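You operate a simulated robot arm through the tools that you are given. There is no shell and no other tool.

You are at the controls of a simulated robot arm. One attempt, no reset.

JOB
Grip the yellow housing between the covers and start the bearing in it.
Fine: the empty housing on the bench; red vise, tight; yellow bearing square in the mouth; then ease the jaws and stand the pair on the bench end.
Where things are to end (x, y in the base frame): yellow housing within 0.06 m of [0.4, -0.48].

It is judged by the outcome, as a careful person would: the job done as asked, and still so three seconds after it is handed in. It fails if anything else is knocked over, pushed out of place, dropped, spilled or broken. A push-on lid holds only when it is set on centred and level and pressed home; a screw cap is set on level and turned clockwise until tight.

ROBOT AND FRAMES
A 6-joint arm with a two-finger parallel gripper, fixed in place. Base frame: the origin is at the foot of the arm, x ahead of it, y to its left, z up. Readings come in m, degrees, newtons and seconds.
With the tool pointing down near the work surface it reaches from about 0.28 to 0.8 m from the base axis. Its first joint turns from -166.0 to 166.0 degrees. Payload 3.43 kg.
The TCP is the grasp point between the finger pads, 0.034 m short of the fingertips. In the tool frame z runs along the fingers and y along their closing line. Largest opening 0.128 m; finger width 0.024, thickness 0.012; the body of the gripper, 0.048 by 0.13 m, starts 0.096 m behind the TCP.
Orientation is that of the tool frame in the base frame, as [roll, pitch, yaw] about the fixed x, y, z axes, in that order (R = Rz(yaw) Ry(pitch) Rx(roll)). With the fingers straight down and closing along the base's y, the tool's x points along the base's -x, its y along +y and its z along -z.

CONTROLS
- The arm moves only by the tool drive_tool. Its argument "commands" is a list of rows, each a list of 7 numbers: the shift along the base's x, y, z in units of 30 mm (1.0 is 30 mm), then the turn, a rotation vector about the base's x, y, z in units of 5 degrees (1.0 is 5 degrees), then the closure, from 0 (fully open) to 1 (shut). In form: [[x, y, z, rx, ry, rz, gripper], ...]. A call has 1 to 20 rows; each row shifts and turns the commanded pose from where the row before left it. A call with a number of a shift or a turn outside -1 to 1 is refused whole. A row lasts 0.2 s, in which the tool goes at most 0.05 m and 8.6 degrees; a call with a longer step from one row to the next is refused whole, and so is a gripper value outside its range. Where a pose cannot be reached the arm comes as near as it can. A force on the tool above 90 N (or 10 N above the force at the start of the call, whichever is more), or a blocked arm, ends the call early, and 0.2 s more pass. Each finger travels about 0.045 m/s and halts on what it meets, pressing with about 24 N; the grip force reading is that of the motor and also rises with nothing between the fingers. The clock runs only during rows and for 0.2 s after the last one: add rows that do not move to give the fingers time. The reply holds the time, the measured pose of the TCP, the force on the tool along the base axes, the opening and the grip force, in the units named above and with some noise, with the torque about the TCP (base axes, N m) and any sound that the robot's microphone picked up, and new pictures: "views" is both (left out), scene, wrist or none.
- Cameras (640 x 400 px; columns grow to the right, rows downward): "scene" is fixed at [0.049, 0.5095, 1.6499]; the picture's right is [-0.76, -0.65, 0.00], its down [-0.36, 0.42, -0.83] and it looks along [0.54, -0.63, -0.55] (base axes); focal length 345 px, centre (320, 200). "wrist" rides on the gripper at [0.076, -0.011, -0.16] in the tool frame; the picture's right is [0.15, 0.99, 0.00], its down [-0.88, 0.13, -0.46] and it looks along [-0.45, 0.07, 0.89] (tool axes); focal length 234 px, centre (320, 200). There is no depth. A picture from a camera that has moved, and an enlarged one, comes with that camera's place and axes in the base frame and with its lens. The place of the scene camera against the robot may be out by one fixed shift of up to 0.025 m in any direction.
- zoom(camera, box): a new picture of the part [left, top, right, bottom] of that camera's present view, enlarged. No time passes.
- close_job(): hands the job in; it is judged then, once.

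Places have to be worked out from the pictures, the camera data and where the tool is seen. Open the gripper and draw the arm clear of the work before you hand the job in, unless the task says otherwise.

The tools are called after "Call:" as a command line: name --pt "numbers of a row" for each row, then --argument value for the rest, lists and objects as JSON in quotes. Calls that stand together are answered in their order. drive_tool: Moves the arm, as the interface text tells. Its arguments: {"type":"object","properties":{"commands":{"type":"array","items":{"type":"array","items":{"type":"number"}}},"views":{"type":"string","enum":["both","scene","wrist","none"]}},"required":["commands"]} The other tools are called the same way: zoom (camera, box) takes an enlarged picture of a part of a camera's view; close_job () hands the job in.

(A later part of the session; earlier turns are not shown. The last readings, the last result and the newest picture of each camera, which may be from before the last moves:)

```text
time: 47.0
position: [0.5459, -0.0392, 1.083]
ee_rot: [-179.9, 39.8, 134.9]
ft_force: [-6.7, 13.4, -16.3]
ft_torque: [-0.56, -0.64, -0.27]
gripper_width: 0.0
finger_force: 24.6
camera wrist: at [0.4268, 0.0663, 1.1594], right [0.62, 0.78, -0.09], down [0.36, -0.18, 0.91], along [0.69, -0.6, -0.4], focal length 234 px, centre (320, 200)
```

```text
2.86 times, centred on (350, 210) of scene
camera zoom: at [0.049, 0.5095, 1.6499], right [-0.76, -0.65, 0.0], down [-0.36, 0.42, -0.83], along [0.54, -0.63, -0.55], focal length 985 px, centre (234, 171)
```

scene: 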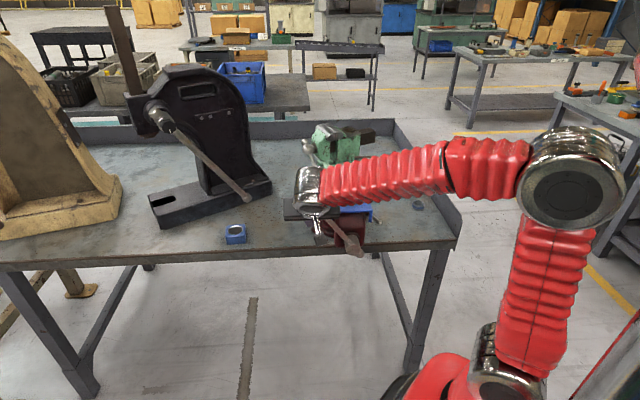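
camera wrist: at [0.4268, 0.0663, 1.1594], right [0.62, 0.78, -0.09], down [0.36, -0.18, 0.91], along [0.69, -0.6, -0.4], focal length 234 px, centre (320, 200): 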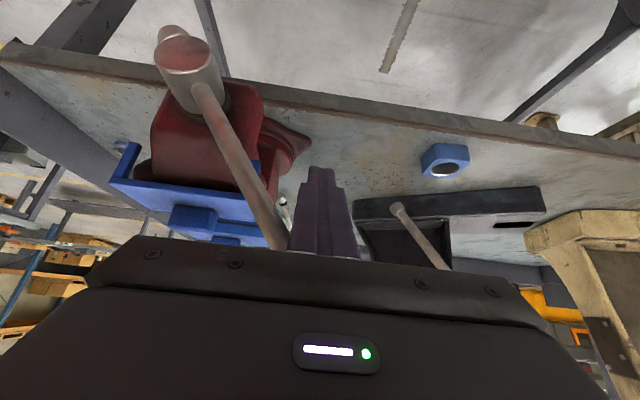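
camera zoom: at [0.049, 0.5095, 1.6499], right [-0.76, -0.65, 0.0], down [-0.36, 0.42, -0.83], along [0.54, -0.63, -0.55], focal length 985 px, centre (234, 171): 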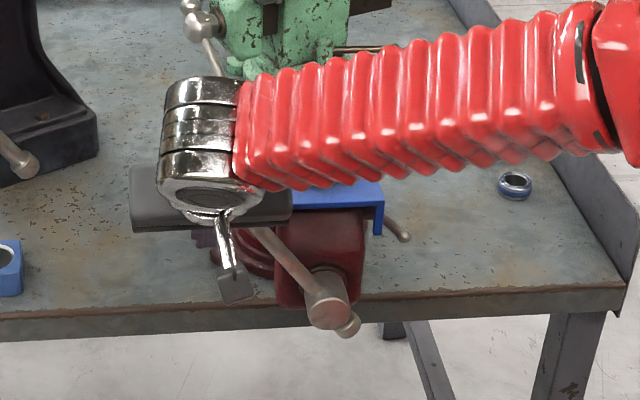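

Bar at ~318°, still turning with ~16–18 N. I push on to ~340°.

Call:
drive_tool --pt "-0.21 -0.208 0.305 0 0 0 1" --pt "-0.21 -0.208 0.305 0 0 0 1" --pt "-0.25 -0.25 0.252 0 0 0 1" --pt "-0.25 -0.25 0.252 0 0 0 1"

Call:
zoom --camera "scene" --box '[290, 140, 410, 280]'

```text
time: 48.0
position: [0.5153, -0.0667, 1.1138]
ee_rot: [-179.5, 39.4, 135.0]
ft_force: [-15.6, 13.2, -49.6]
ft_torque: [-0.84, -2.09, -0.24]
gripper_width: 0.0
finger_force: 23.9
camera wrist: at [0.3968, 0.0377, 1.19], right [0.62, 0.78, -0.1], down [0.37, -0.18, 0.91], along [0.69, -0.6, -0.4], focal length 234 px, centre (320, 200)
```

scene: 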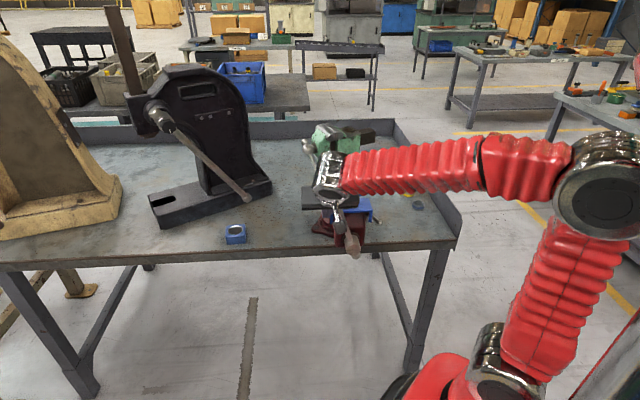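
wrist: 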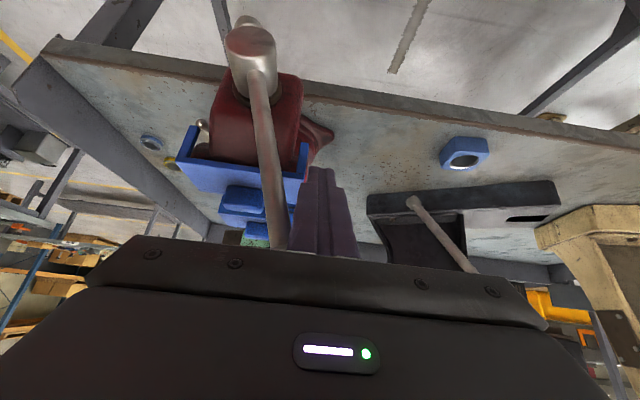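

```text
2.86 times, centred on (350, 210) of scene
camera zoom: at [0.049, 0.5095, 1.6499], right [-0.76, -0.65, 0.0], down [-0.36, 0.42, -0.83], along [0.54, -0.63, -0.55], focal length 985 px, centre (234, 171)
```

zoom: 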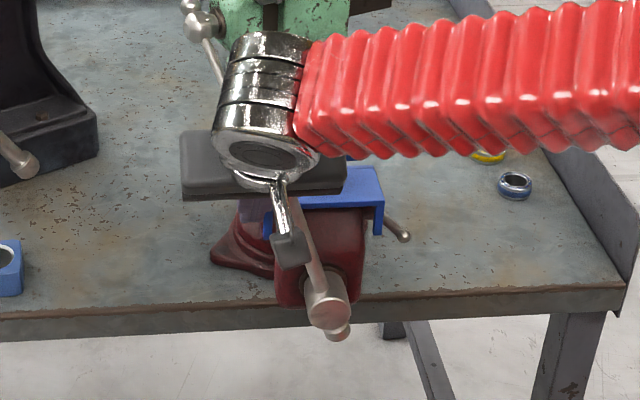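

50 N downward: the gripper body is catching under the bar's ball end. I drop slightly, withdraw away from the vise, and then look at the jaws.

Call:
drive_tool --pt "0.05 0.05 -0.5 0 0 0 1" --pt "-0.3 0.4 0 0 0 0 1" --pt "-0.6 0.6 0 0 0 0 1" --pt "-0.6 0.6 0 0 0 0 1" --pt "-0.3 0.8 0.5 0 0 0 1" --pt "-0.2 0.9 0.8 0 0 0 1" --pt "0 1 1 0 0 0 1" --pt "0 1 1 0 0 0 1" --pt "0 0 0 0 0 0 1"

Call:
zoom --camera "scene" --box '[290, 140, 410, 280]'

Call:
zoom --camera "scene" --box '[310, 165, 390, 225]'

```text
time: 50.0
position: [0.4589, 0.0938, 1.2025]
ee_rot: [-179.9, 39.7, 135.0]
ft_force: [-0.8, 0.4, 0.5]
ft_torque: [0.01, 0.0, 0.01]
gripper_width: 0.0
finger_force: 24.2
camera wrist: at [0.3405, 0.1989, 1.2777], right [0.62, 0.78, -0.09], down [0.37, -0.18, 0.91], along [0.69, -0.6, -0.4], focal length 234 px, centre (320, 200)
```

scene: 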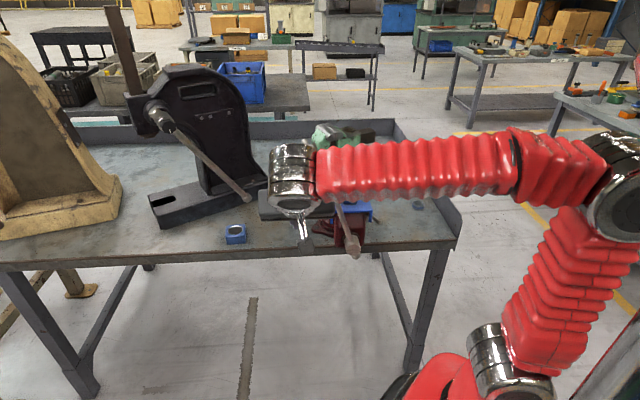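
wrist: 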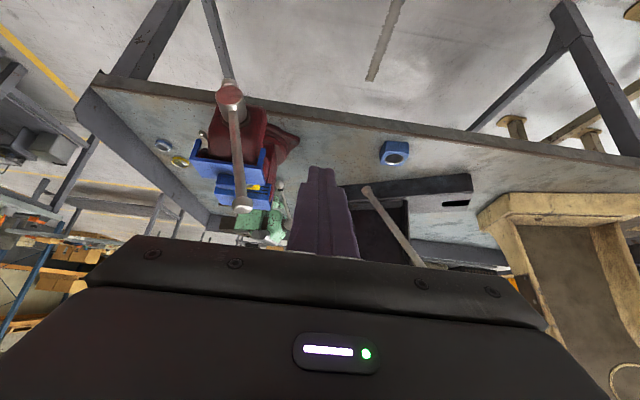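

```text
2.86 times, centred on (350, 210) of scene
camera zoom: at [0.049, 0.5095, 1.6499], right [-0.76, -0.65, 0.0], down [-0.36, 0.42, -0.83], along [0.54, -0.63, -0.55], focal length 985 px, centre (234, 171)
```

zoom: 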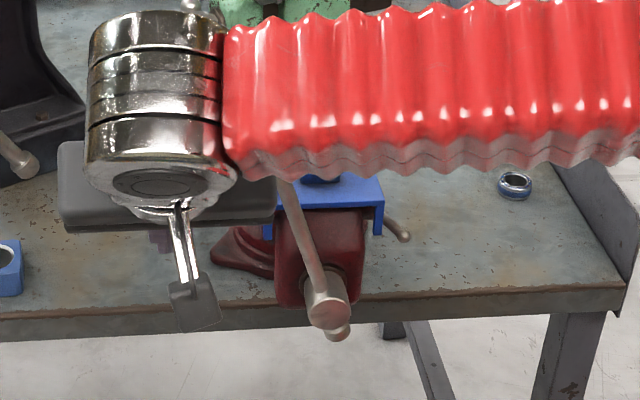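

```text
6.67 times, centred on (350, 195) of scene
camera zoom: at [0.049, 0.5095, 1.6499], right [-0.76, -0.65, 0.0], down [-0.36, 0.42, -0.83], along [0.54, -0.63, -0.55], focal length 2298 px, centre (120, 233)
```

zoom: 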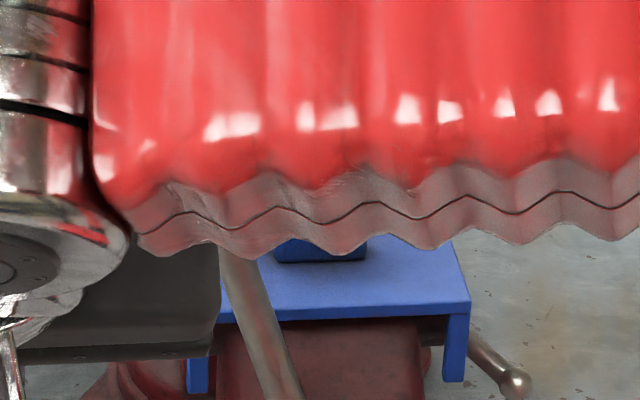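

The forearm blocks the scene camera, but the wrist view shows the vise (upside-down). Zooming there.

Call:
zoom --camera "wrist" --box '[150, 70, 310, 250]'

```text
2.22 times, centred on (230, 160) of wrist
camera zoom: at [0.3405, 0.1989, 1.2777], right [0.62, 0.78, -0.09], down [0.37, -0.18, 0.91], along [0.69, -0.6, -0.4], focal length 520 px, centre (520, 289)
```

zoom: 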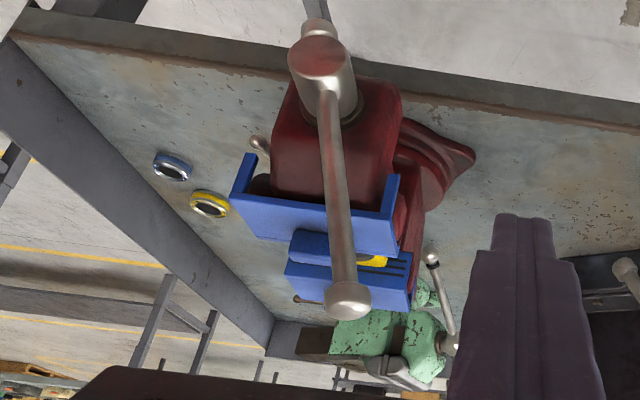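

I bring the tool back to vertical and move above the jaws for a straight top view of the gap.

Call:
drive_tool --pt "0 0 1 0.7 0.7 0 1" --pt "0 0 1 0.7 0.7 0 1" --pt "0.3 -0.93 0.1 0.7 0.7 0 1" --pt "0.3 -0.93 0.1 0.7 0.7 0 1" --pt "0.3 -0.93 0.1 0.7 0.7 0 1" --pt "0.3 -0.93 0 0.7 0.7 0 1" --pt "0.3 -0.93 0 0.7 0.7 0 1" --pt "0.3 -0.93 0 0.7 0.7 0 1" --pt "0.3 -0.93 0 0 0 0 1" --pt "0.3 -0.93 0 0 0 0 1" --pt "0.3 -0.93 0 0 0 0 1" --pt "0.3 -0.93 0 0 0 0 1" --pt "0.3 -0.93 0 0 0 0 1" --pt "0 0 0 0 0 0 1"

Call:
zoom --camera "scene" --box '[290, 140, 410, 280]'

Call:
zoom --camera "scene" --box '[310, 165, 390, 225]'

Call:
zoom --camera "wrist" --box '[220, 20, 440, 260]'

```text
time: 53.0
position: [0.5578, -0.2135, 1.2691]
ee_rot: [-179.9, 0.1, 135.0]
ft_force: [0.7, -0.3, -0.4]
ft_torque: [0.03, -0.01, -0.03]
gripper_width: 0.0
finger_force: 24.1
camera wrist: at [0.4983, -0.1666, 1.4305], right [0.6, 0.8, 0.0], down [0.71, -0.53, 0.46], along [0.37, -0.27, -0.89], focal length 234 px, centre (320, 200)
```

scene: 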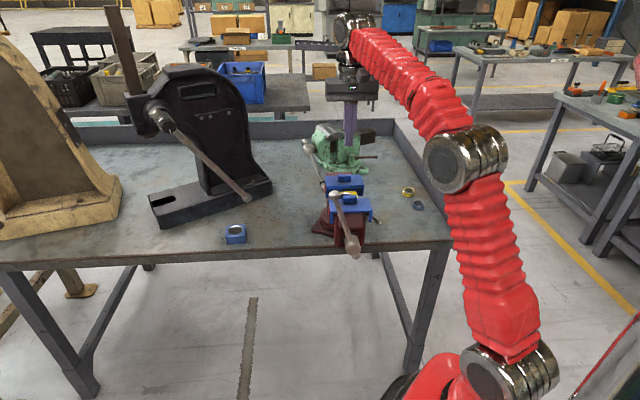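
wrist: 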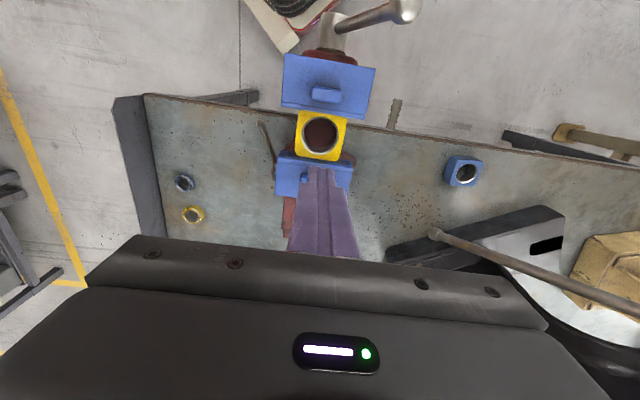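

```text
2.86 times, centred on (350, 210) of scene
camera zoom: at [0.049, 0.5095, 1.6499], right [-0.76, -0.65, 0.0], down [-0.36, 0.42, -0.83], along [0.54, -0.63, -0.55], focal length 985 px, centre (234, 171)
```

zoom: 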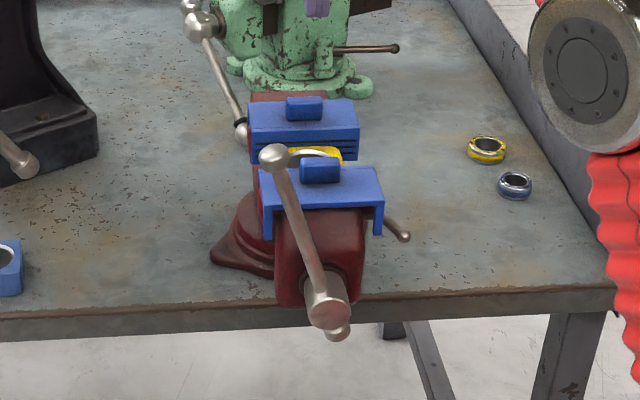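

```text
6.67 times, centred on (350, 195) of scene
camera zoom: at [0.049, 0.5095, 1.6499], right [-0.76, -0.65, 0.0], down [-0.36, 0.42, -0.83], along [0.54, -0.63, -0.55], focal length 2298 px, centre (120, 233)
```

zoom: 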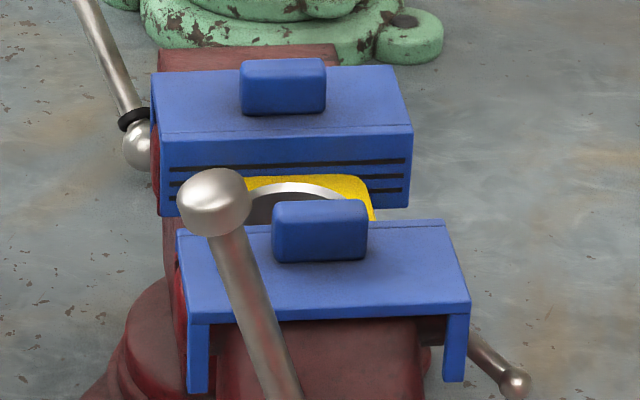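

```text
1.67 times, centred on (330, 140) of wrist
camera zoom: at [0.4983, -0.1666, 1.4305], right [0.6, 0.8, 0.0], down [0.71, -0.53, 0.46], along [0.37, -0.27, -0.89], focal length 390 px, centre (303, 300)
```

zoom: 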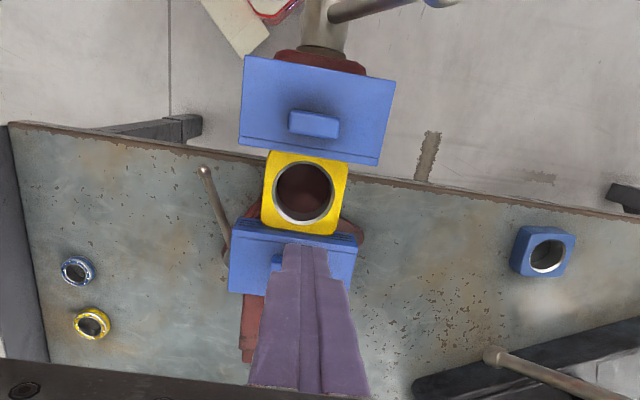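

The front cover now appears to touch the housing: jaw travel ~17 mm, and resistance rose from 230° on with little further jaw motion. To confirm the housing is seated against the rear cover, I look straight down at the rear gap.

Call:
drive_tool --pt "0.68 -0.64 -0.3 0 0 0 1" --pt "0.68 -0.64 -0.8 0 0 0 1" --pt "0.68 -0.64 -0.9 0 0 0 1" --pt "0.68 -0.64 -0.9 0 0 0 1" --pt "0 0 0 0 0 0 1"

Call:
zoom --camera "wrist" --box '[240, 20, 400, 160]'

```text
time: 54.2
position: [0.6405, -0.2887, 1.18]
ee_rot: [-179.8, 0.2, 134.9]
ft_force: [-1.2, 1.5, -0.1]
ft_torque: [-0.04, -0.02, -0.01]
gripper_width: 0.0001
finger_force: 24.1
camera wrist: at [0.5811, -0.2432, 1.3412], right [0.6, 0.8, 0.0], down [0.71, -0.53, 0.46], along [0.37, -0.27, -0.89], focal length 234 px, centre (320, 200)
```

scene: 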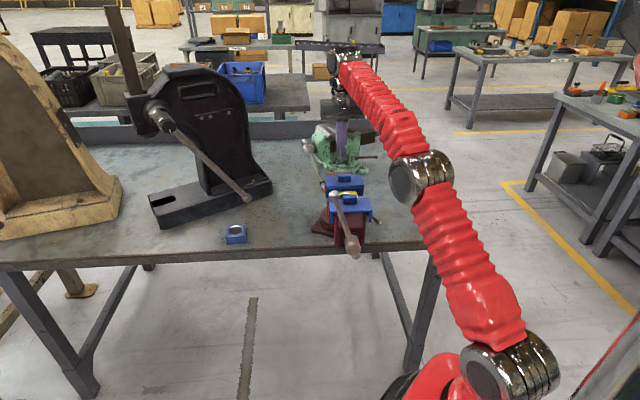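
wrist: 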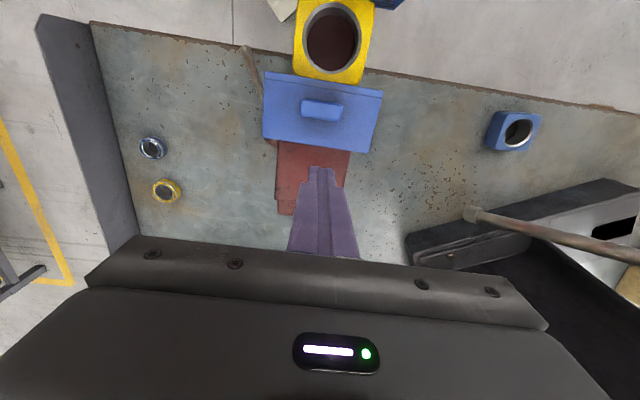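

```text
2.86 times, centred on (320, 90) of wrist
camera zoom: at [0.5811, -0.2432, 1.3412], right [0.6, 0.8, 0.0], down [0.71, -0.53, 0.46], along [0.37, -0.27, -0.89], focal length 669 px, centre (320, 514)
```

zoom: 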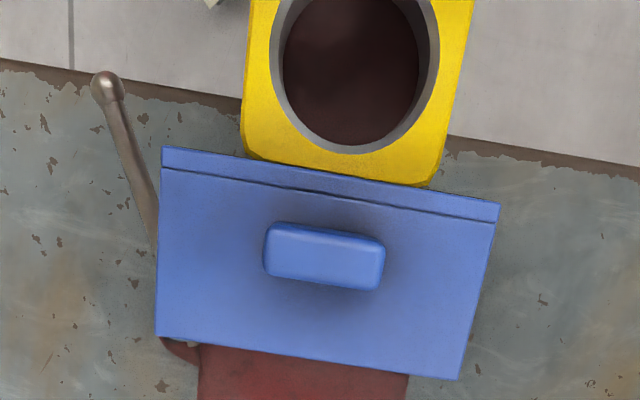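

From directly above, the housing's rear face is flush along the rear cover and the front cover is against its front, so it is clamped. Next is the yellow bearing near (0.554,-0.64): I move over there with the fingers partly open and test the reach.

Call:
drive_tool --pt "-0.4 -1 0 0 0 0 0.8" --pt "-0.5 -1 0 0 0 0 0.6" --pt "-0.5 -1 -0.2 0 0 0 0.4" --pt "-0.5 -1 -0.6 0 0 0 0.38" --pt "-0.5 -1 -0.8 0 0 0 0.38" --pt "-0.5 -1 -0.8 0 0 0 0.38" --pt "0 -1 -0.8 0 0 0 0.38" --pt "0 0 0 0 0 0 0.38"

Call:
zoom --camera "wrist" --box '[200, 60, 440, 220]'

```text
time: 56.0
position: [0.5552, -0.4985, 1.0869]
ee_rot: [-180.0, 0.1, 135.0]
ft_force: [-0.2, 0.1, 0.1]
ft_torque: [0.02, 0.04, -0.02]
gripper_width: 0.0796
finger_force: 0.0
camera wrist: at [0.4953, -0.4533, 1.2471], right [0.6, 0.8, 0.0], down [0.71, -0.53, 0.46], along [0.37, -0.27, -0.89], focal length 234 px, centre (320, 200)
```

scene: 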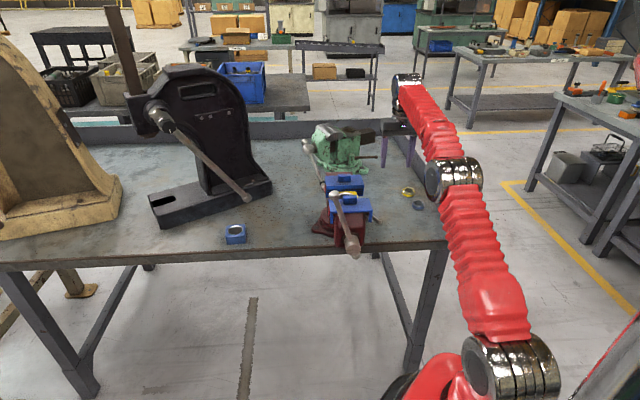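
wrist: 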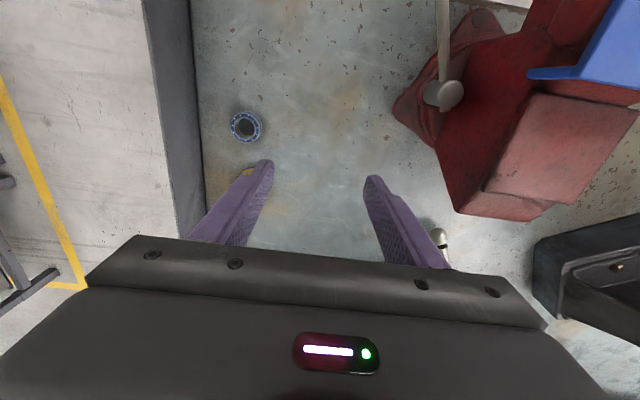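

```text
2.50 times, centred on (320, 140) of wrist
camera zoom: at [0.4953, -0.4533, 1.2471], right [0.6, 0.8, 0.0], down [0.71, -0.53, 0.46], along [0.37, -0.27, -0.89], focal length 585 px, centre (320, 350)
```

zoom: 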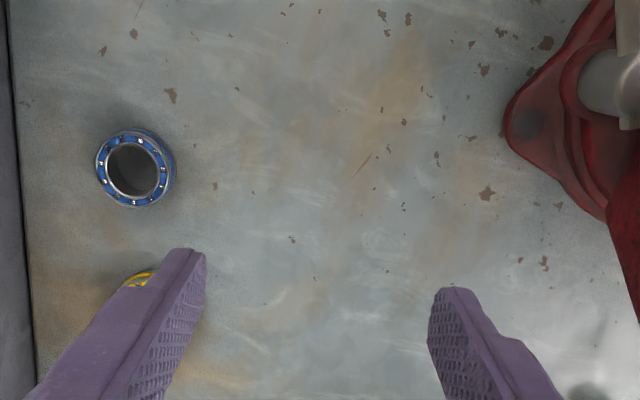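

I move further out and down toward the yellow bearing with the tool vertical, to see the reach limit.

Call:
drive_tool --pt "0 -0.5 -1 0 0 0 0.38" --pt "0 -0.9 -1 0 0 0 0.38" --pt "0 -0.9 -1 0 0 0 0.38" --pt "0 -0.9 -0.6 0 0 0 0.38" --pt "0 -0.9 0 0 0 0 0.38" --pt "0 -0.6 0 0 0 0 0.38" --pt "0 0 0 0 0 0 0.38"

Call:
zoom --camera "wrist" --box '[200, 60, 440, 220]'

```text
time: 57.6
position: [0.5185, -0.5967, 0.9727]
ee_rot: [-179.9, 0.0, 135.0]
ft_force: [0.1, -1.3, 0.2]
ft_torque: [0.0, -0.03, 0.0]
gripper_width: 0.0792
finger_force: 0.0
out of reach, approached as far as the arm can: row 3, 4, 5, 6
camera wrist: at [0.4591, -0.5517, 1.1337], right [0.6, 0.8, 0.0], down [0.71, -0.53, 0.46], along [0.37, -0.27, -0.89], focal length 234 px, centre (320, 200)
```

scene: 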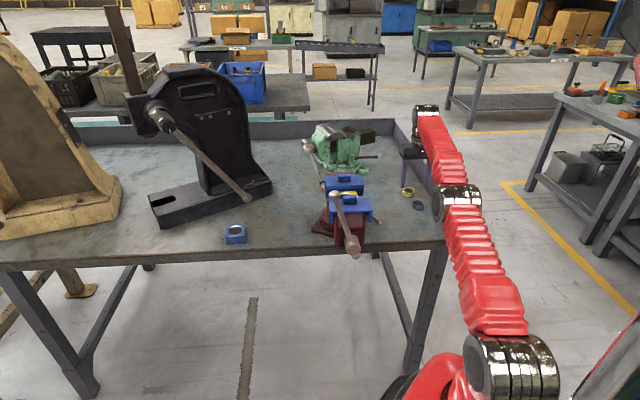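
wrist: 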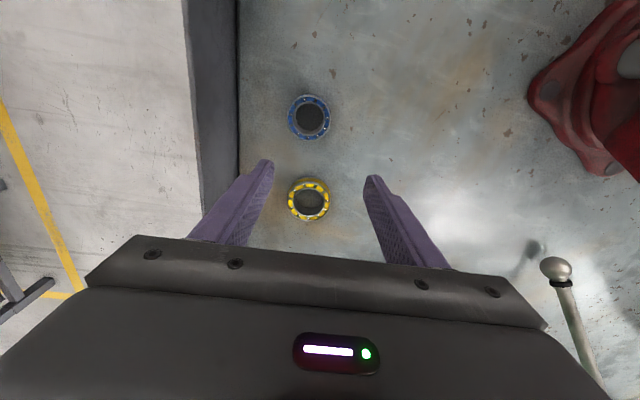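

```text
2.50 times, centred on (320, 140) of wrist
camera zoom: at [0.4591, -0.5517, 1.1337], right [0.6, 0.8, 0.0], down [0.71, -0.53, 0.46], along [0.37, -0.27, -0.89], focal length 585 px, centre (320, 350)
```

zoom: 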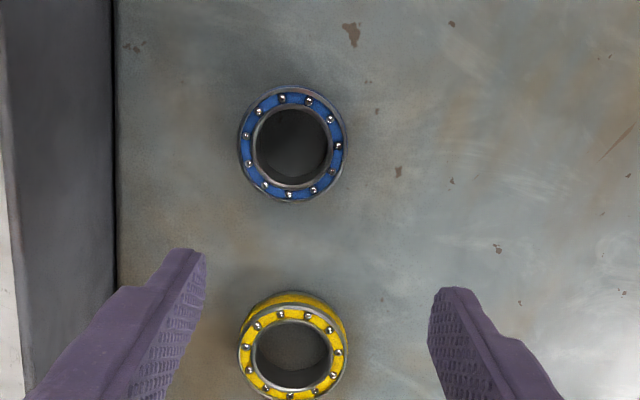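

The bearing is at (0.556,-0.639), about 0.05 m beyond the vertical reach limit (~0.79–0.80). I tilt the tool 16° outward to gain reach and move over it.

Call:
drive_tool --pt "0 0 0 -0.755 -0.755 0 0.38" --pt "0 0 0 -0.755 -0.755 0 0.38" --pt "0 0 0 -0.755 -0.755 0 0.38" --pt "0.53 -0.61 -0.2 0 0 0 0.38" --pt "0.53 -0.61 -0.2 0 0 0 0.38" --pt "0 0 0 0 0 0 0.38"

Call:
zoom --camera "wrist" --box '[200, 60, 440, 260]'

```text
time: 59.0
position: [0.5514, -0.634, 0.9596]
ee_rot: [-179.8, 16.1, 134.9]
ft_force: [0.2, 0.1, -0.2]
ft_torque: [0.03, -0.01, 0.01]
gripper_width: 0.0795
finger_force: 0.0
camera wrist: at [0.4633, -0.5587, 1.0934], right [0.6, 0.8, -0.04], down [0.6, -0.42, 0.68], along [0.53, -0.44, -0.73], focal length 234 px, centre (320, 200)
```

scene: 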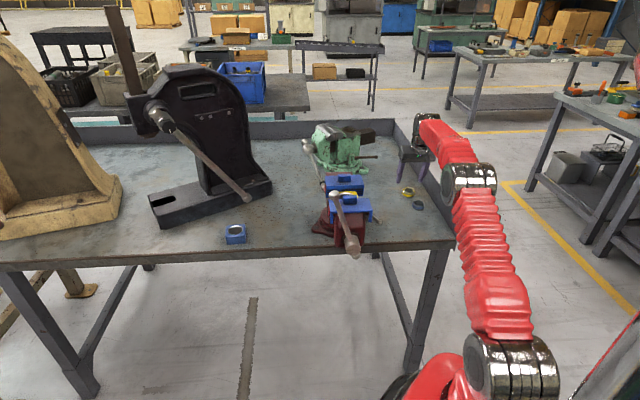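
wrist: 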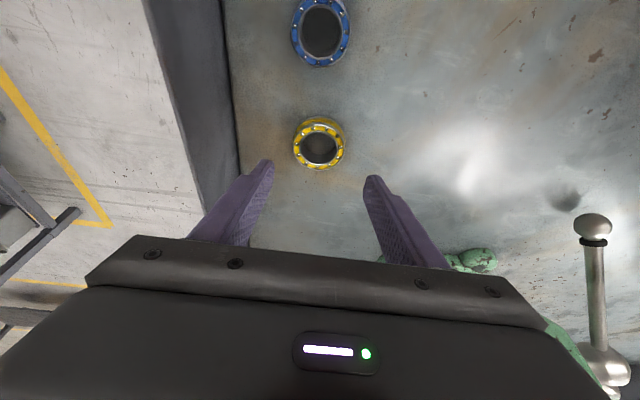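

```text
2.00 times, centred on (320, 160) of wrist
camera zoom: at [0.4633, -0.5587, 1.0934], right [0.6, 0.8, -0.04], down [0.6, -0.42, 0.68], along [0.53, -0.44, -0.73], focal length 468 px, centre (320, 280)
```

zoom: 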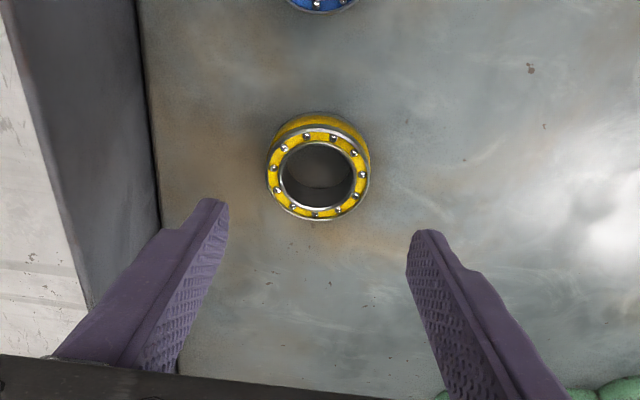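

Reach is good with the tilt, and the bearing is centred between the fingers. I descend toward it carefully.

Call:
drive_tool --pt "-0.03 -0.01 -0.5 0 0 0 0.38" --pt "0 0 -0.5 0 0 0 0.38" --pt "0 0 -0.4 0 0 0 0.38" --pt "0 0 0 0 0 0 0.38"

Call:
zoom --camera "wrist" --box '[200, 60, 440, 260]'

```text
time: 60.0
position: [0.5519, -0.6342, 0.9176]
ee_rot: [-180.0, 16.1, 135.1]
ft_force: [0.3, 0.6, -0.3]
ft_torque: [-0.01, -0.04, 0.01]
gripper_width: 0.0795
finger_force: 0.0
camera wrist: at [0.463, -0.5595, 1.0516], right [0.6, 0.8, -0.04], down [0.6, -0.42, 0.68], along [0.53, -0.43, -0.73], focal length 234 px, centre (320, 200)
```

scene: 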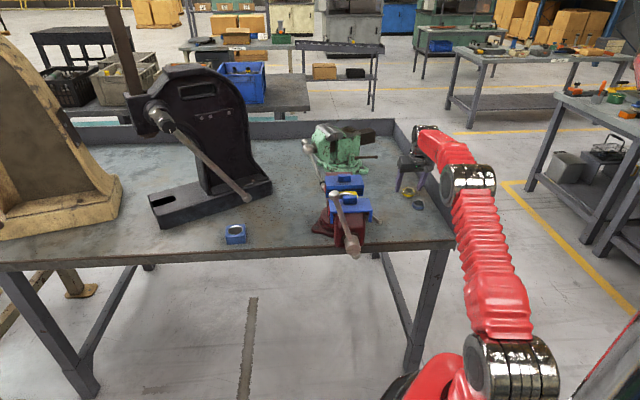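
wrist: 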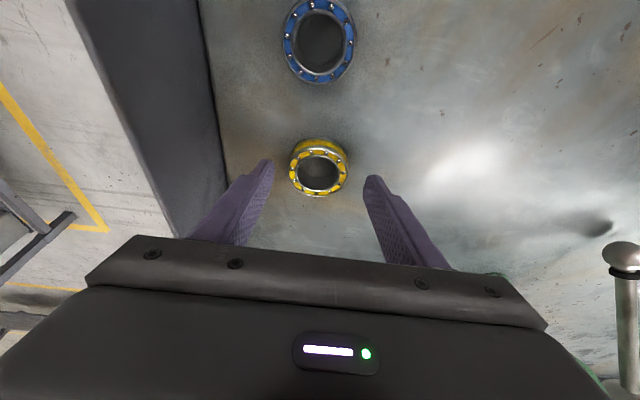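

```text
2.00 times, centred on (320, 160) of wrist
camera zoom: at [0.463, -0.5595, 1.0516], right [0.6, 0.8, -0.04], down [0.6, -0.42, 0.68], along [0.53, -0.43, -0.73], focal length 468 px, centre (320, 280)
```

zoom: 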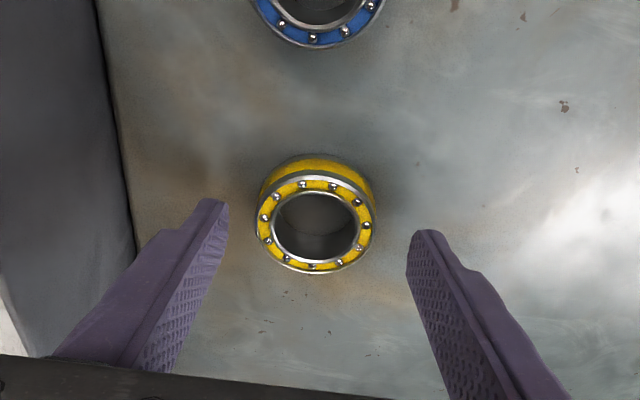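

Fingertips are about level with the bearing's top. I go 9 mm lower so the tips cover its upper half, then close gently.

Call:
drive_tool --pt "-0.03 0.02 -0.15 0 0 0 0.38" --pt "0 0 -0.15 0 0 0 0.38" --pt "0 0 0 0 0 0 0.38" --views "wrist"

Call:
zoom --camera "scene" --box '[380, 150, 440, 220]'

Call:
zoom --camera "wrist" --box '[240, 100, 400, 240]'

```text
time: 60.8
position: [0.5501, -0.6335, 0.9087]
ee_rot: [-179.9, 16.1, 134.9]
ft_force: [-0.7, 1.0, 0.5]
ft_torque: [-0.03, -0.01, 0.0]
gripper_width: 0.08
finger_force: 0.1
camera wrist: at [0.462, -0.5587, 1.0432], right [0.6, 0.8, -0.04], down [0.6, -0.42, 0.68], along [0.53, -0.44, -0.73], focal length 234 px, centre (320, 200)
```

wrist: 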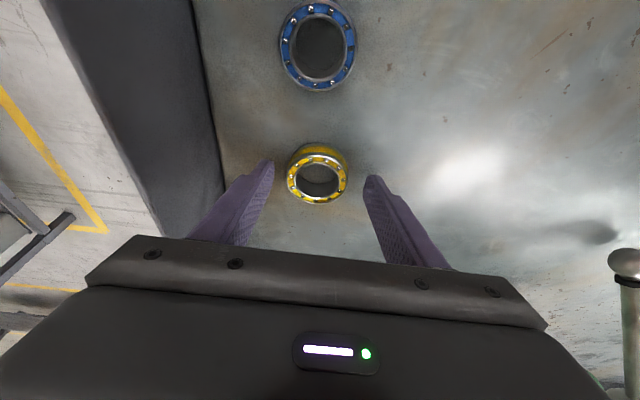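

```text
5.71 times, centred on (410, 185) of scene
camera zoom: at [0.049, 0.5095, 1.6499], right [-0.76, -0.65, 0.0], down [-0.36, 0.42, -0.83], along [0.54, -0.63, -0.55], focal length 1970 px, centre (-194, 286)
```

zoom: 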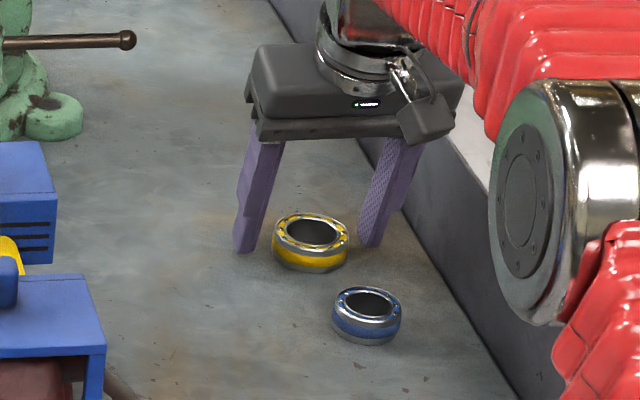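

```text
2.86 times, centred on (320, 170) of wrist
camera zoom: at [0.462, -0.5587, 1.0432], right [0.6, 0.8, -0.04], down [0.6, -0.42, 0.68], along [0.53, -0.44, -0.73], focal length 669 px, centre (320, 286)
```

zoom: 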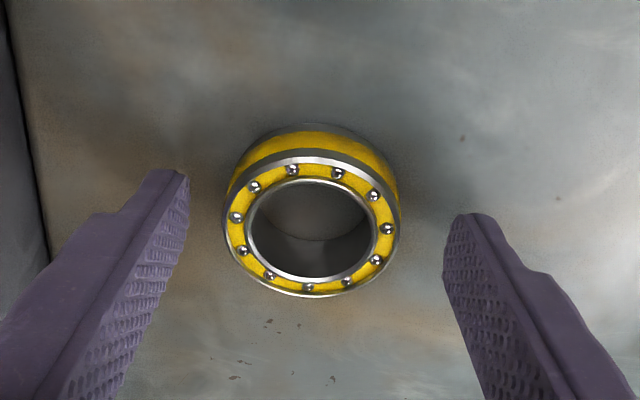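

Fingers are aligned on either side of the bearing. Closing to grip it.

Call:
drive_tool --pt "0 0 0 0 0 0 0.5" --pt "0 0 0 0 0 0 0.6" --pt "0 0 0 0 0 0 0.75" --pt "0 0 0 0 0 0 0.75" --pt "0 0 0 0 0 0 0.75" --views "wrist"

Call:
zoom --camera "scene" --box '[380, 150, 440, 220]'

Call:
zoom --camera "wrist" --box '[240, 100, 400, 240]'

```text
time: 62.0
position: [0.5509, -0.6333, 0.9088]
ee_rot: [-179.9, 16.0, 135.0]
ft_force: [-0.6, 0.2, 0.3]
ft_torque: [-0.03, 0.01, -0.02]
gripper_width: 0.051
finger_force: 24.3
camera wrist: at [0.462, -0.5588, 1.0434], right [0.6, 0.8, -0.04], down [0.6, -0.42, 0.68], along [0.53, -0.44, -0.73], focal length 234 px, centre (320, 200)
```

wrist: 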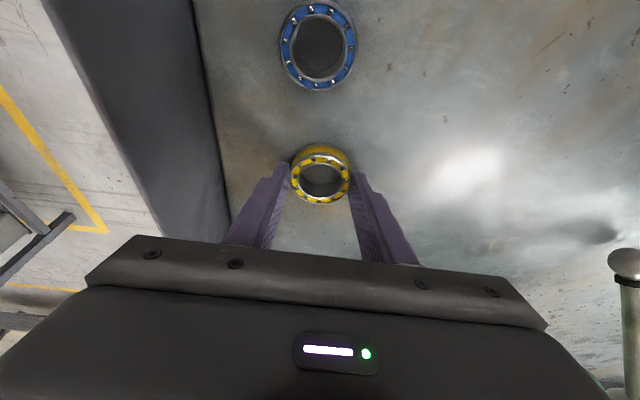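

```text
5.71 times, centred on (410, 185) of scene
camera zoom: at [0.049, 0.5095, 1.6499], right [-0.76, -0.65, 0.0], down [-0.36, 0.42, -0.83], along [0.54, -0.63, -0.55], focal length 1970 px, centre (-194, 286)
```

zoom: 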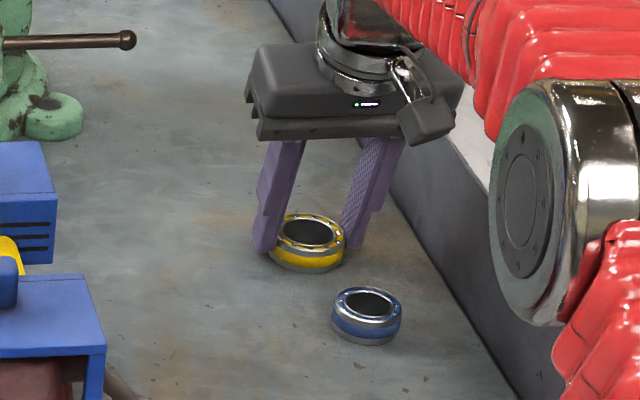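

```text
2.86 times, centred on (320, 170) of wrist
camera zoom: at [0.462, -0.5588, 1.0434], right [0.6, 0.8, -0.04], down [0.6, -0.42, 0.68], along [0.53, -0.44, -0.73], focal length 669 px, centre (320, 286)
```

zoom: 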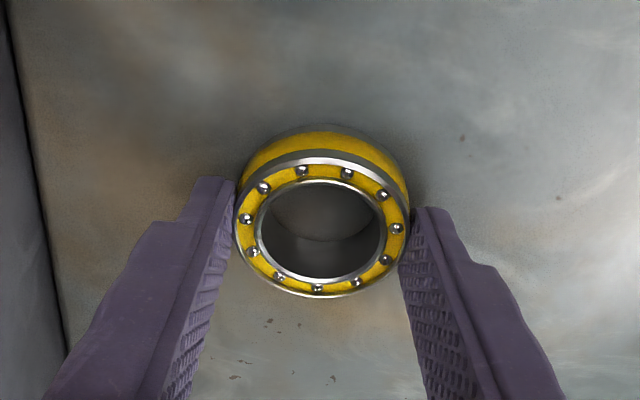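

Bearing gripped (0.051 m). I lift it, carry it inward with the same tilt to a free spot around (0.49,-0.50), and lower it to just above the bench.

Call:
drive_tool --pt "0 0 0.4 0 0 0 0.75" --pt "0 0 0.8 0 0 0 0.75" --pt "0 0 1 0 0 0 0.75" --pt "0 0 0.5 0 0 0 0.75" --pt "-0.4 0.89 0 0 0 0 0.75" --pt "-0.4 0.89 0 0 0 0 0.75" --pt "-0.4 0.89 0 0 0 0 0.75" --pt "-0.4 0.89 0 0 0 0 0.75" --pt "-0.4 0.89 0 0 0 0 0.75" --pt "0 0 -0.8 0 0 0 0.75" --pt "0 0 -0.8 0 0 0 0.75" --pt "0 0 -0.6 0 0 0 0.75" --pt "0 0 -0.25 0 0 0 0.75" --pt "0 0 0 0 0 0 0.75"

```text
time: 65.0
position: [0.4903, -0.4987, 0.9173]
ee_rot: [-179.9, 16.1, 135.0]
ft_force: [0.3, 0.0, -1.6]
ft_torque: [0.0, 0.0, -0.01]
gripper_width: 0.0512
finger_force: 24.6
camera wrist: at [0.4021, -0.4246, 1.0502], right [0.6, 0.8, -0.04], down [0.6, -0.42, 0.68], along [0.53, -0.44, -0.73], focal length 234 px, centre (320, 200)
```

scene: 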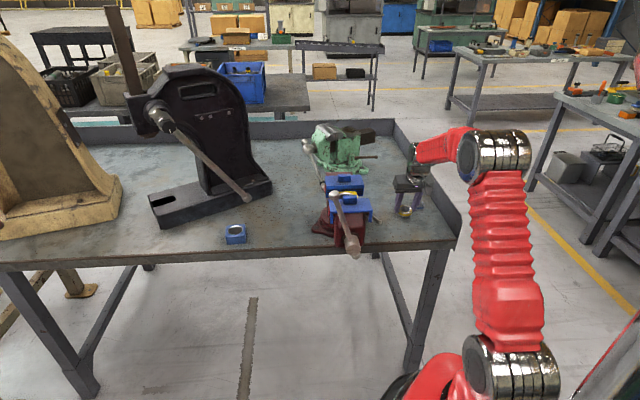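
wrist: 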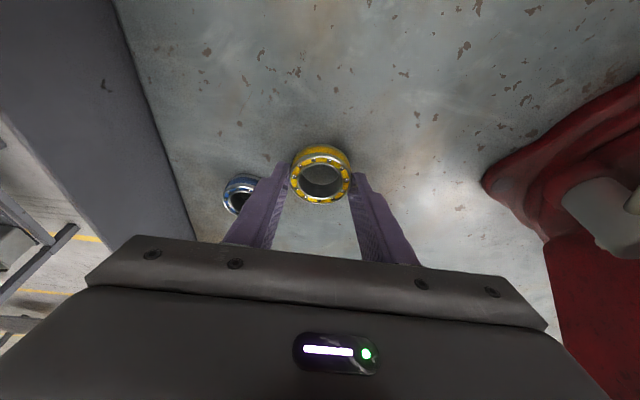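

The blue bearing is close but clear of the left finger. I lower the last few mm until the yellow bearing touches the bench.

Call:
drive_tool --pt "0 0 -0.15 0 0 0 0.75" --pt "0 0 -0.1 0 0 0 0.75" --pt "0 0 -0.06 0 0 0 0.75" --pt "0 0 0 0 0 0 0.75" --views "none"

```text
time: 66.0
position: [0.4915, -0.5012, 0.908]
ee_rot: [-179.9, 16.4, 135.0]
ft_force: [-2.2, 2.6, 16.7]
ft_torque: [0.17, 0.03, -0.12]
gripper_width: 0.0513
finger_force: 23.9
```

Bearing is on the bench. I ease the pressure, open slightly, rise, and bring the tool vertical.

Call:
drive_tool --pt "0 0 0.05 0 0 0 0.7" --pt "0 0 0 0 0 0 0.52" --pt "0 0 0 0 0 0 0.47" --pt "0 0 0 0 0 0 0.47" --pt "0 0 0.4 0 0 0 0.47" --pt "0 0 0.8 0 0 0 0.45" --pt "0 0 0.8 0 0 0 0.45" --pt "0 0 0 0.755 0.755 0 0.45" --pt "0 0 0 0.755 0.755 0 0.45" --pt "0 0 0 0.755 0.755 0 0.45" --pt "0 0 0 0 0 0 0.45"

Call:
zoom --camera "wrist" --box '[220, 80, 420, 240]'

```text
time: 68.4
position: [0.4901, -0.5002, 0.9695]
ee_rot: [-179.9, 0.1, 135.0]
ft_force: [0.5, -0.3, 0.0]
ft_torque: [0.03, 0.01, 0.05]
gripper_width: 0.0706
finger_force: 0.1
camera wrist: at [0.431, -0.4546, 1.1299], right [0.6, 0.8, 0.0], down [0.72, -0.53, 0.46], along [0.36, -0.27, -0.89], focal length 234 px, centre (320, 200)
```

scene: 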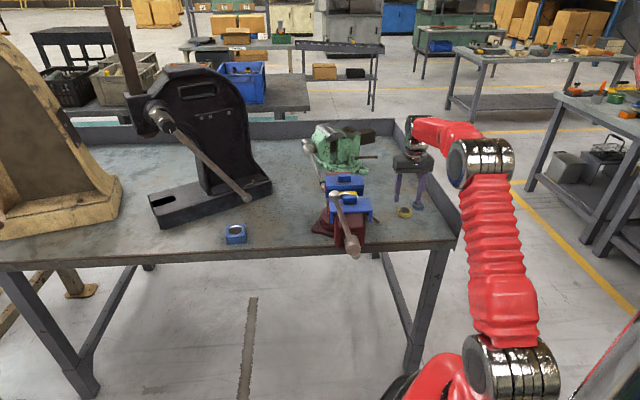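
wrist: 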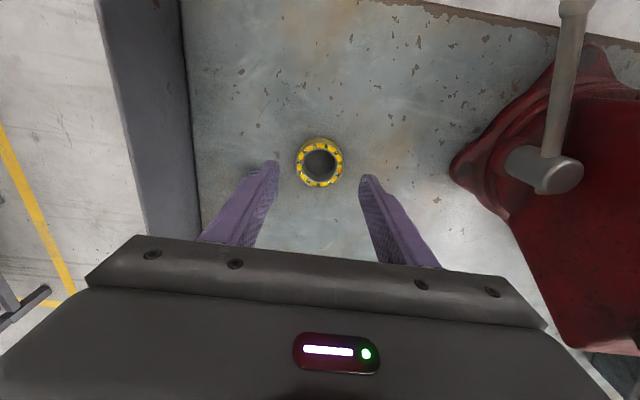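

```text
2.50 times, centred on (320, 160) of wrist
camera zoom: at [0.431, -0.4546, 1.1299], right [0.6, 0.8, 0.0], down [0.72, -0.53, 0.46], along [0.36, -0.27, -0.89], focal length 585 px, centre (320, 300)
```

zoom: 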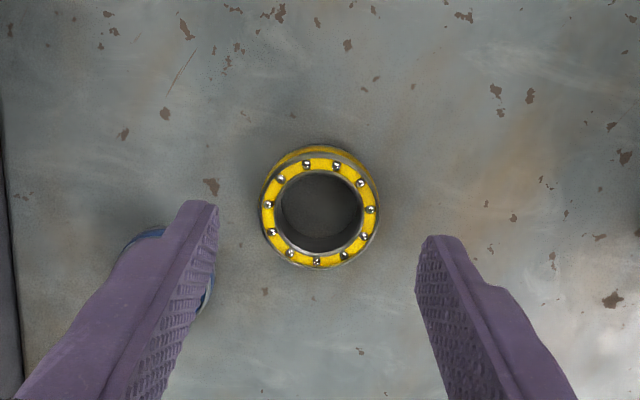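

The bearing stands flat at (0.495,-0.504). I centre the vertical tool over it and descend to grip only its upper part.

Call:
drive_tool --pt "0.177 -0.12 0 0 0 0 0.45" --pt "0 0 -0.7 0 0 0 0.45" --pt "0 0 -0.7 0 0 0 0.45" --pt "0 0 0 0 0 0 0.45"

Call:
zoom --camera "wrist" --box '[220, 80, 420, 240]'

Call:
zoom --camera "scene" --box '[370, 170, 440, 230]'

```text
time: 69.4
position: [0.4971, -0.5042, 0.9283]
ee_rot: [-179.8, 0.0, 135.0]
ft_force: [-1.0, 0.3, -0.5]
ft_torque: [0.0, 0.02, 0.01]
gripper_width: 0.0704
finger_force: 0.0
camera wrist: at [0.4361, -0.4597, 1.0883], right [0.6, 0.8, 0.0], down [0.71, -0.53, 0.46], along [0.37, -0.27, -0.89], focal length 234 px, centre (320, 200)
```

scene: 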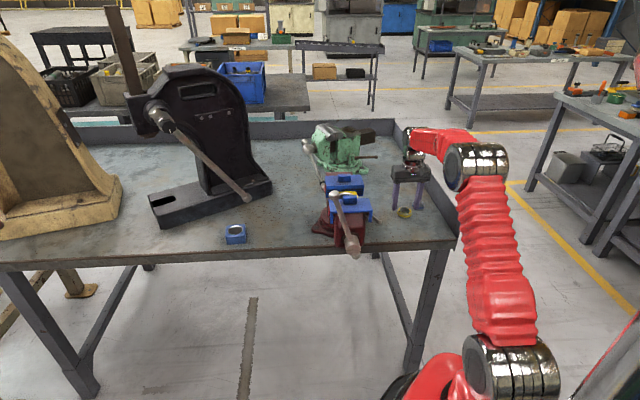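
wrist: 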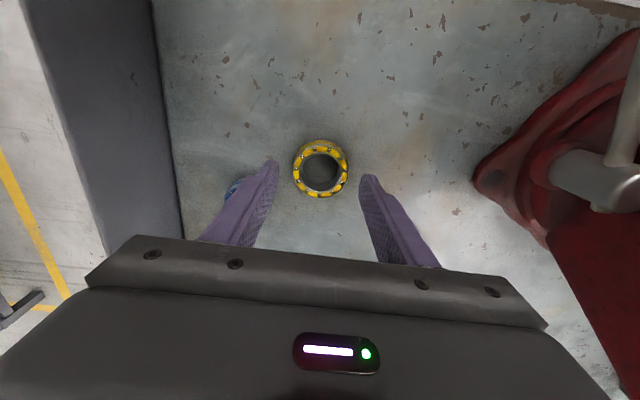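

```text
2.50 times, centred on (320, 160) of wrist
camera zoom: at [0.4361, -0.4597, 1.0883], right [0.6, 0.8, 0.0], down [0.71, -0.53, 0.46], along [0.37, -0.27, -0.89], focal length 585 px, centre (320, 300)
```

zoom: 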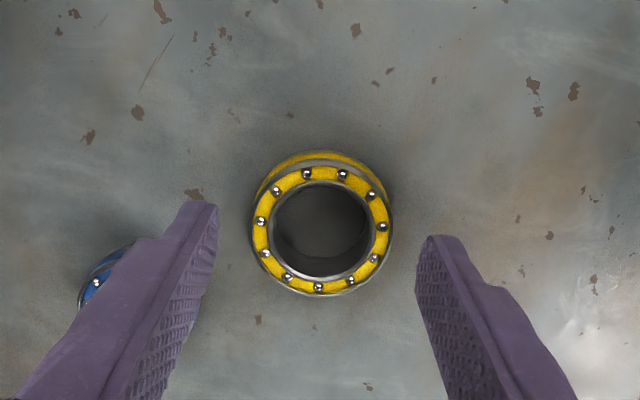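

```text
6.67 times, centred on (405, 200) of scene
camera zoom: at [0.049, 0.5095, 1.6499], right [-0.76, -0.65, 0.0], down [-0.36, 0.42, -0.83], along [0.54, -0.63, -0.55], focal length 2298 px, centre (-247, 200)
```

zoom: 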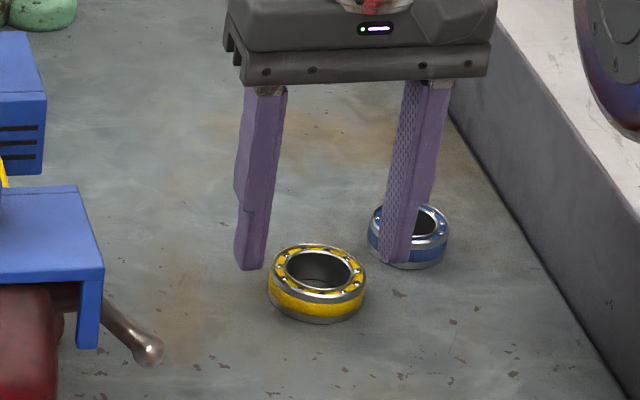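

Centred within a millimetre. I descend 15 mm and close on the top of the bearing.

Call:
drive_tool --pt "0 0 -0.25 0 0 0 0.45" --pt "0 0 -0.25 0 0 0 0.45" --pt "0 0 0 0 0 0 0.45" --pt "0 0 0 0 0 0 0.6" --pt "0 0 0 0 0 0 0.75" --pt "0 0 0 0 0 0 0.75" --pt "0 0 0 0 0 0 0.75"

Call:
zoom --camera "wrist" --box '[220, 80, 420, 240]'

Call:
zoom --camera "scene" --box '[370, 170, 440, 230]'

```text
time: 71.0
position: [0.4947, -0.5057, 0.9126]
ee_rot: [-180.0, 0.0, 135.0]
ft_force: [0.5, 0.2, 0.4]
ft_torque: [-0.01, -0.02, 0.02]
gripper_width: 0.0513
finger_force: 23.6
camera wrist: at [0.4357, -0.4601, 1.0732], right [0.6, 0.8, 0.0], down [0.71, -0.53, 0.46], along [0.37, -0.27, -0.89], focal length 234 px, centre (320, 200)
```

scene: 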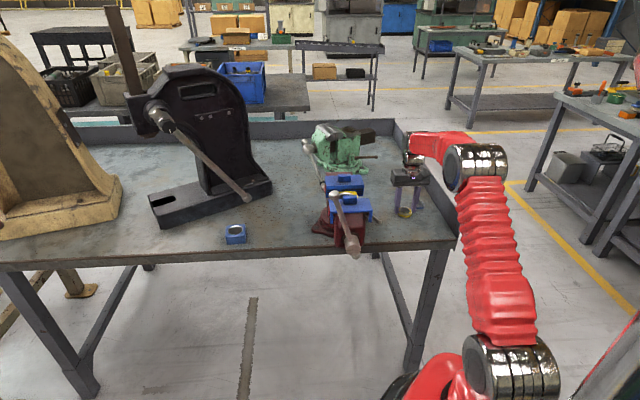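
wrist: 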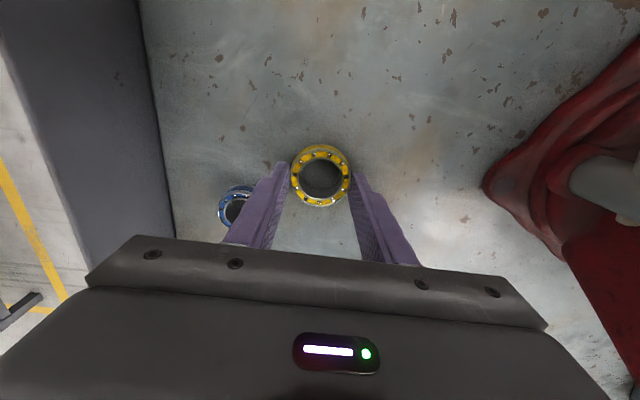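

```text
2.50 times, centred on (320, 160) of wrist
camera zoom: at [0.4357, -0.4601, 1.0732], right [0.6, 0.8, 0.0], down [0.71, -0.53, 0.46], along [0.37, -0.27, -0.89], focal length 585 px, centre (320, 300)
```

zoom: 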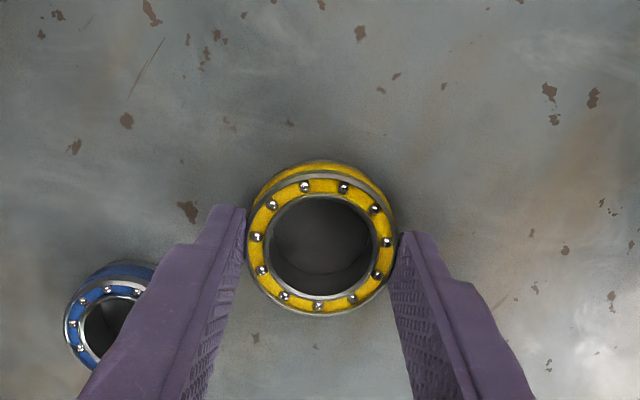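

```text
6.67 times, centred on (405, 200) of scene
camera zoom: at [0.049, 0.5095, 1.6499], right [-0.76, -0.65, 0.0], down [-0.36, 0.42, -0.83], along [0.54, -0.63, -0.55], focal length 2298 px, centre (-247, 200)
```

zoom: 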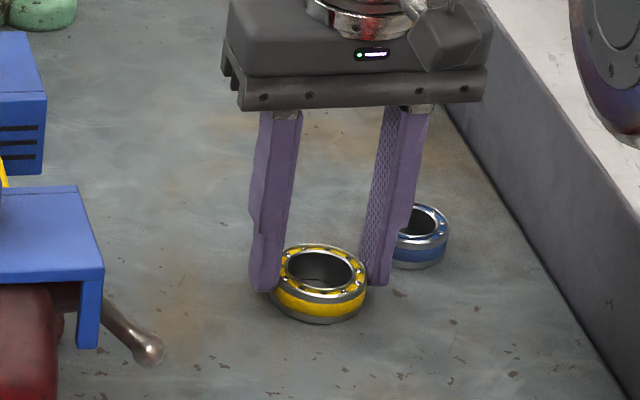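

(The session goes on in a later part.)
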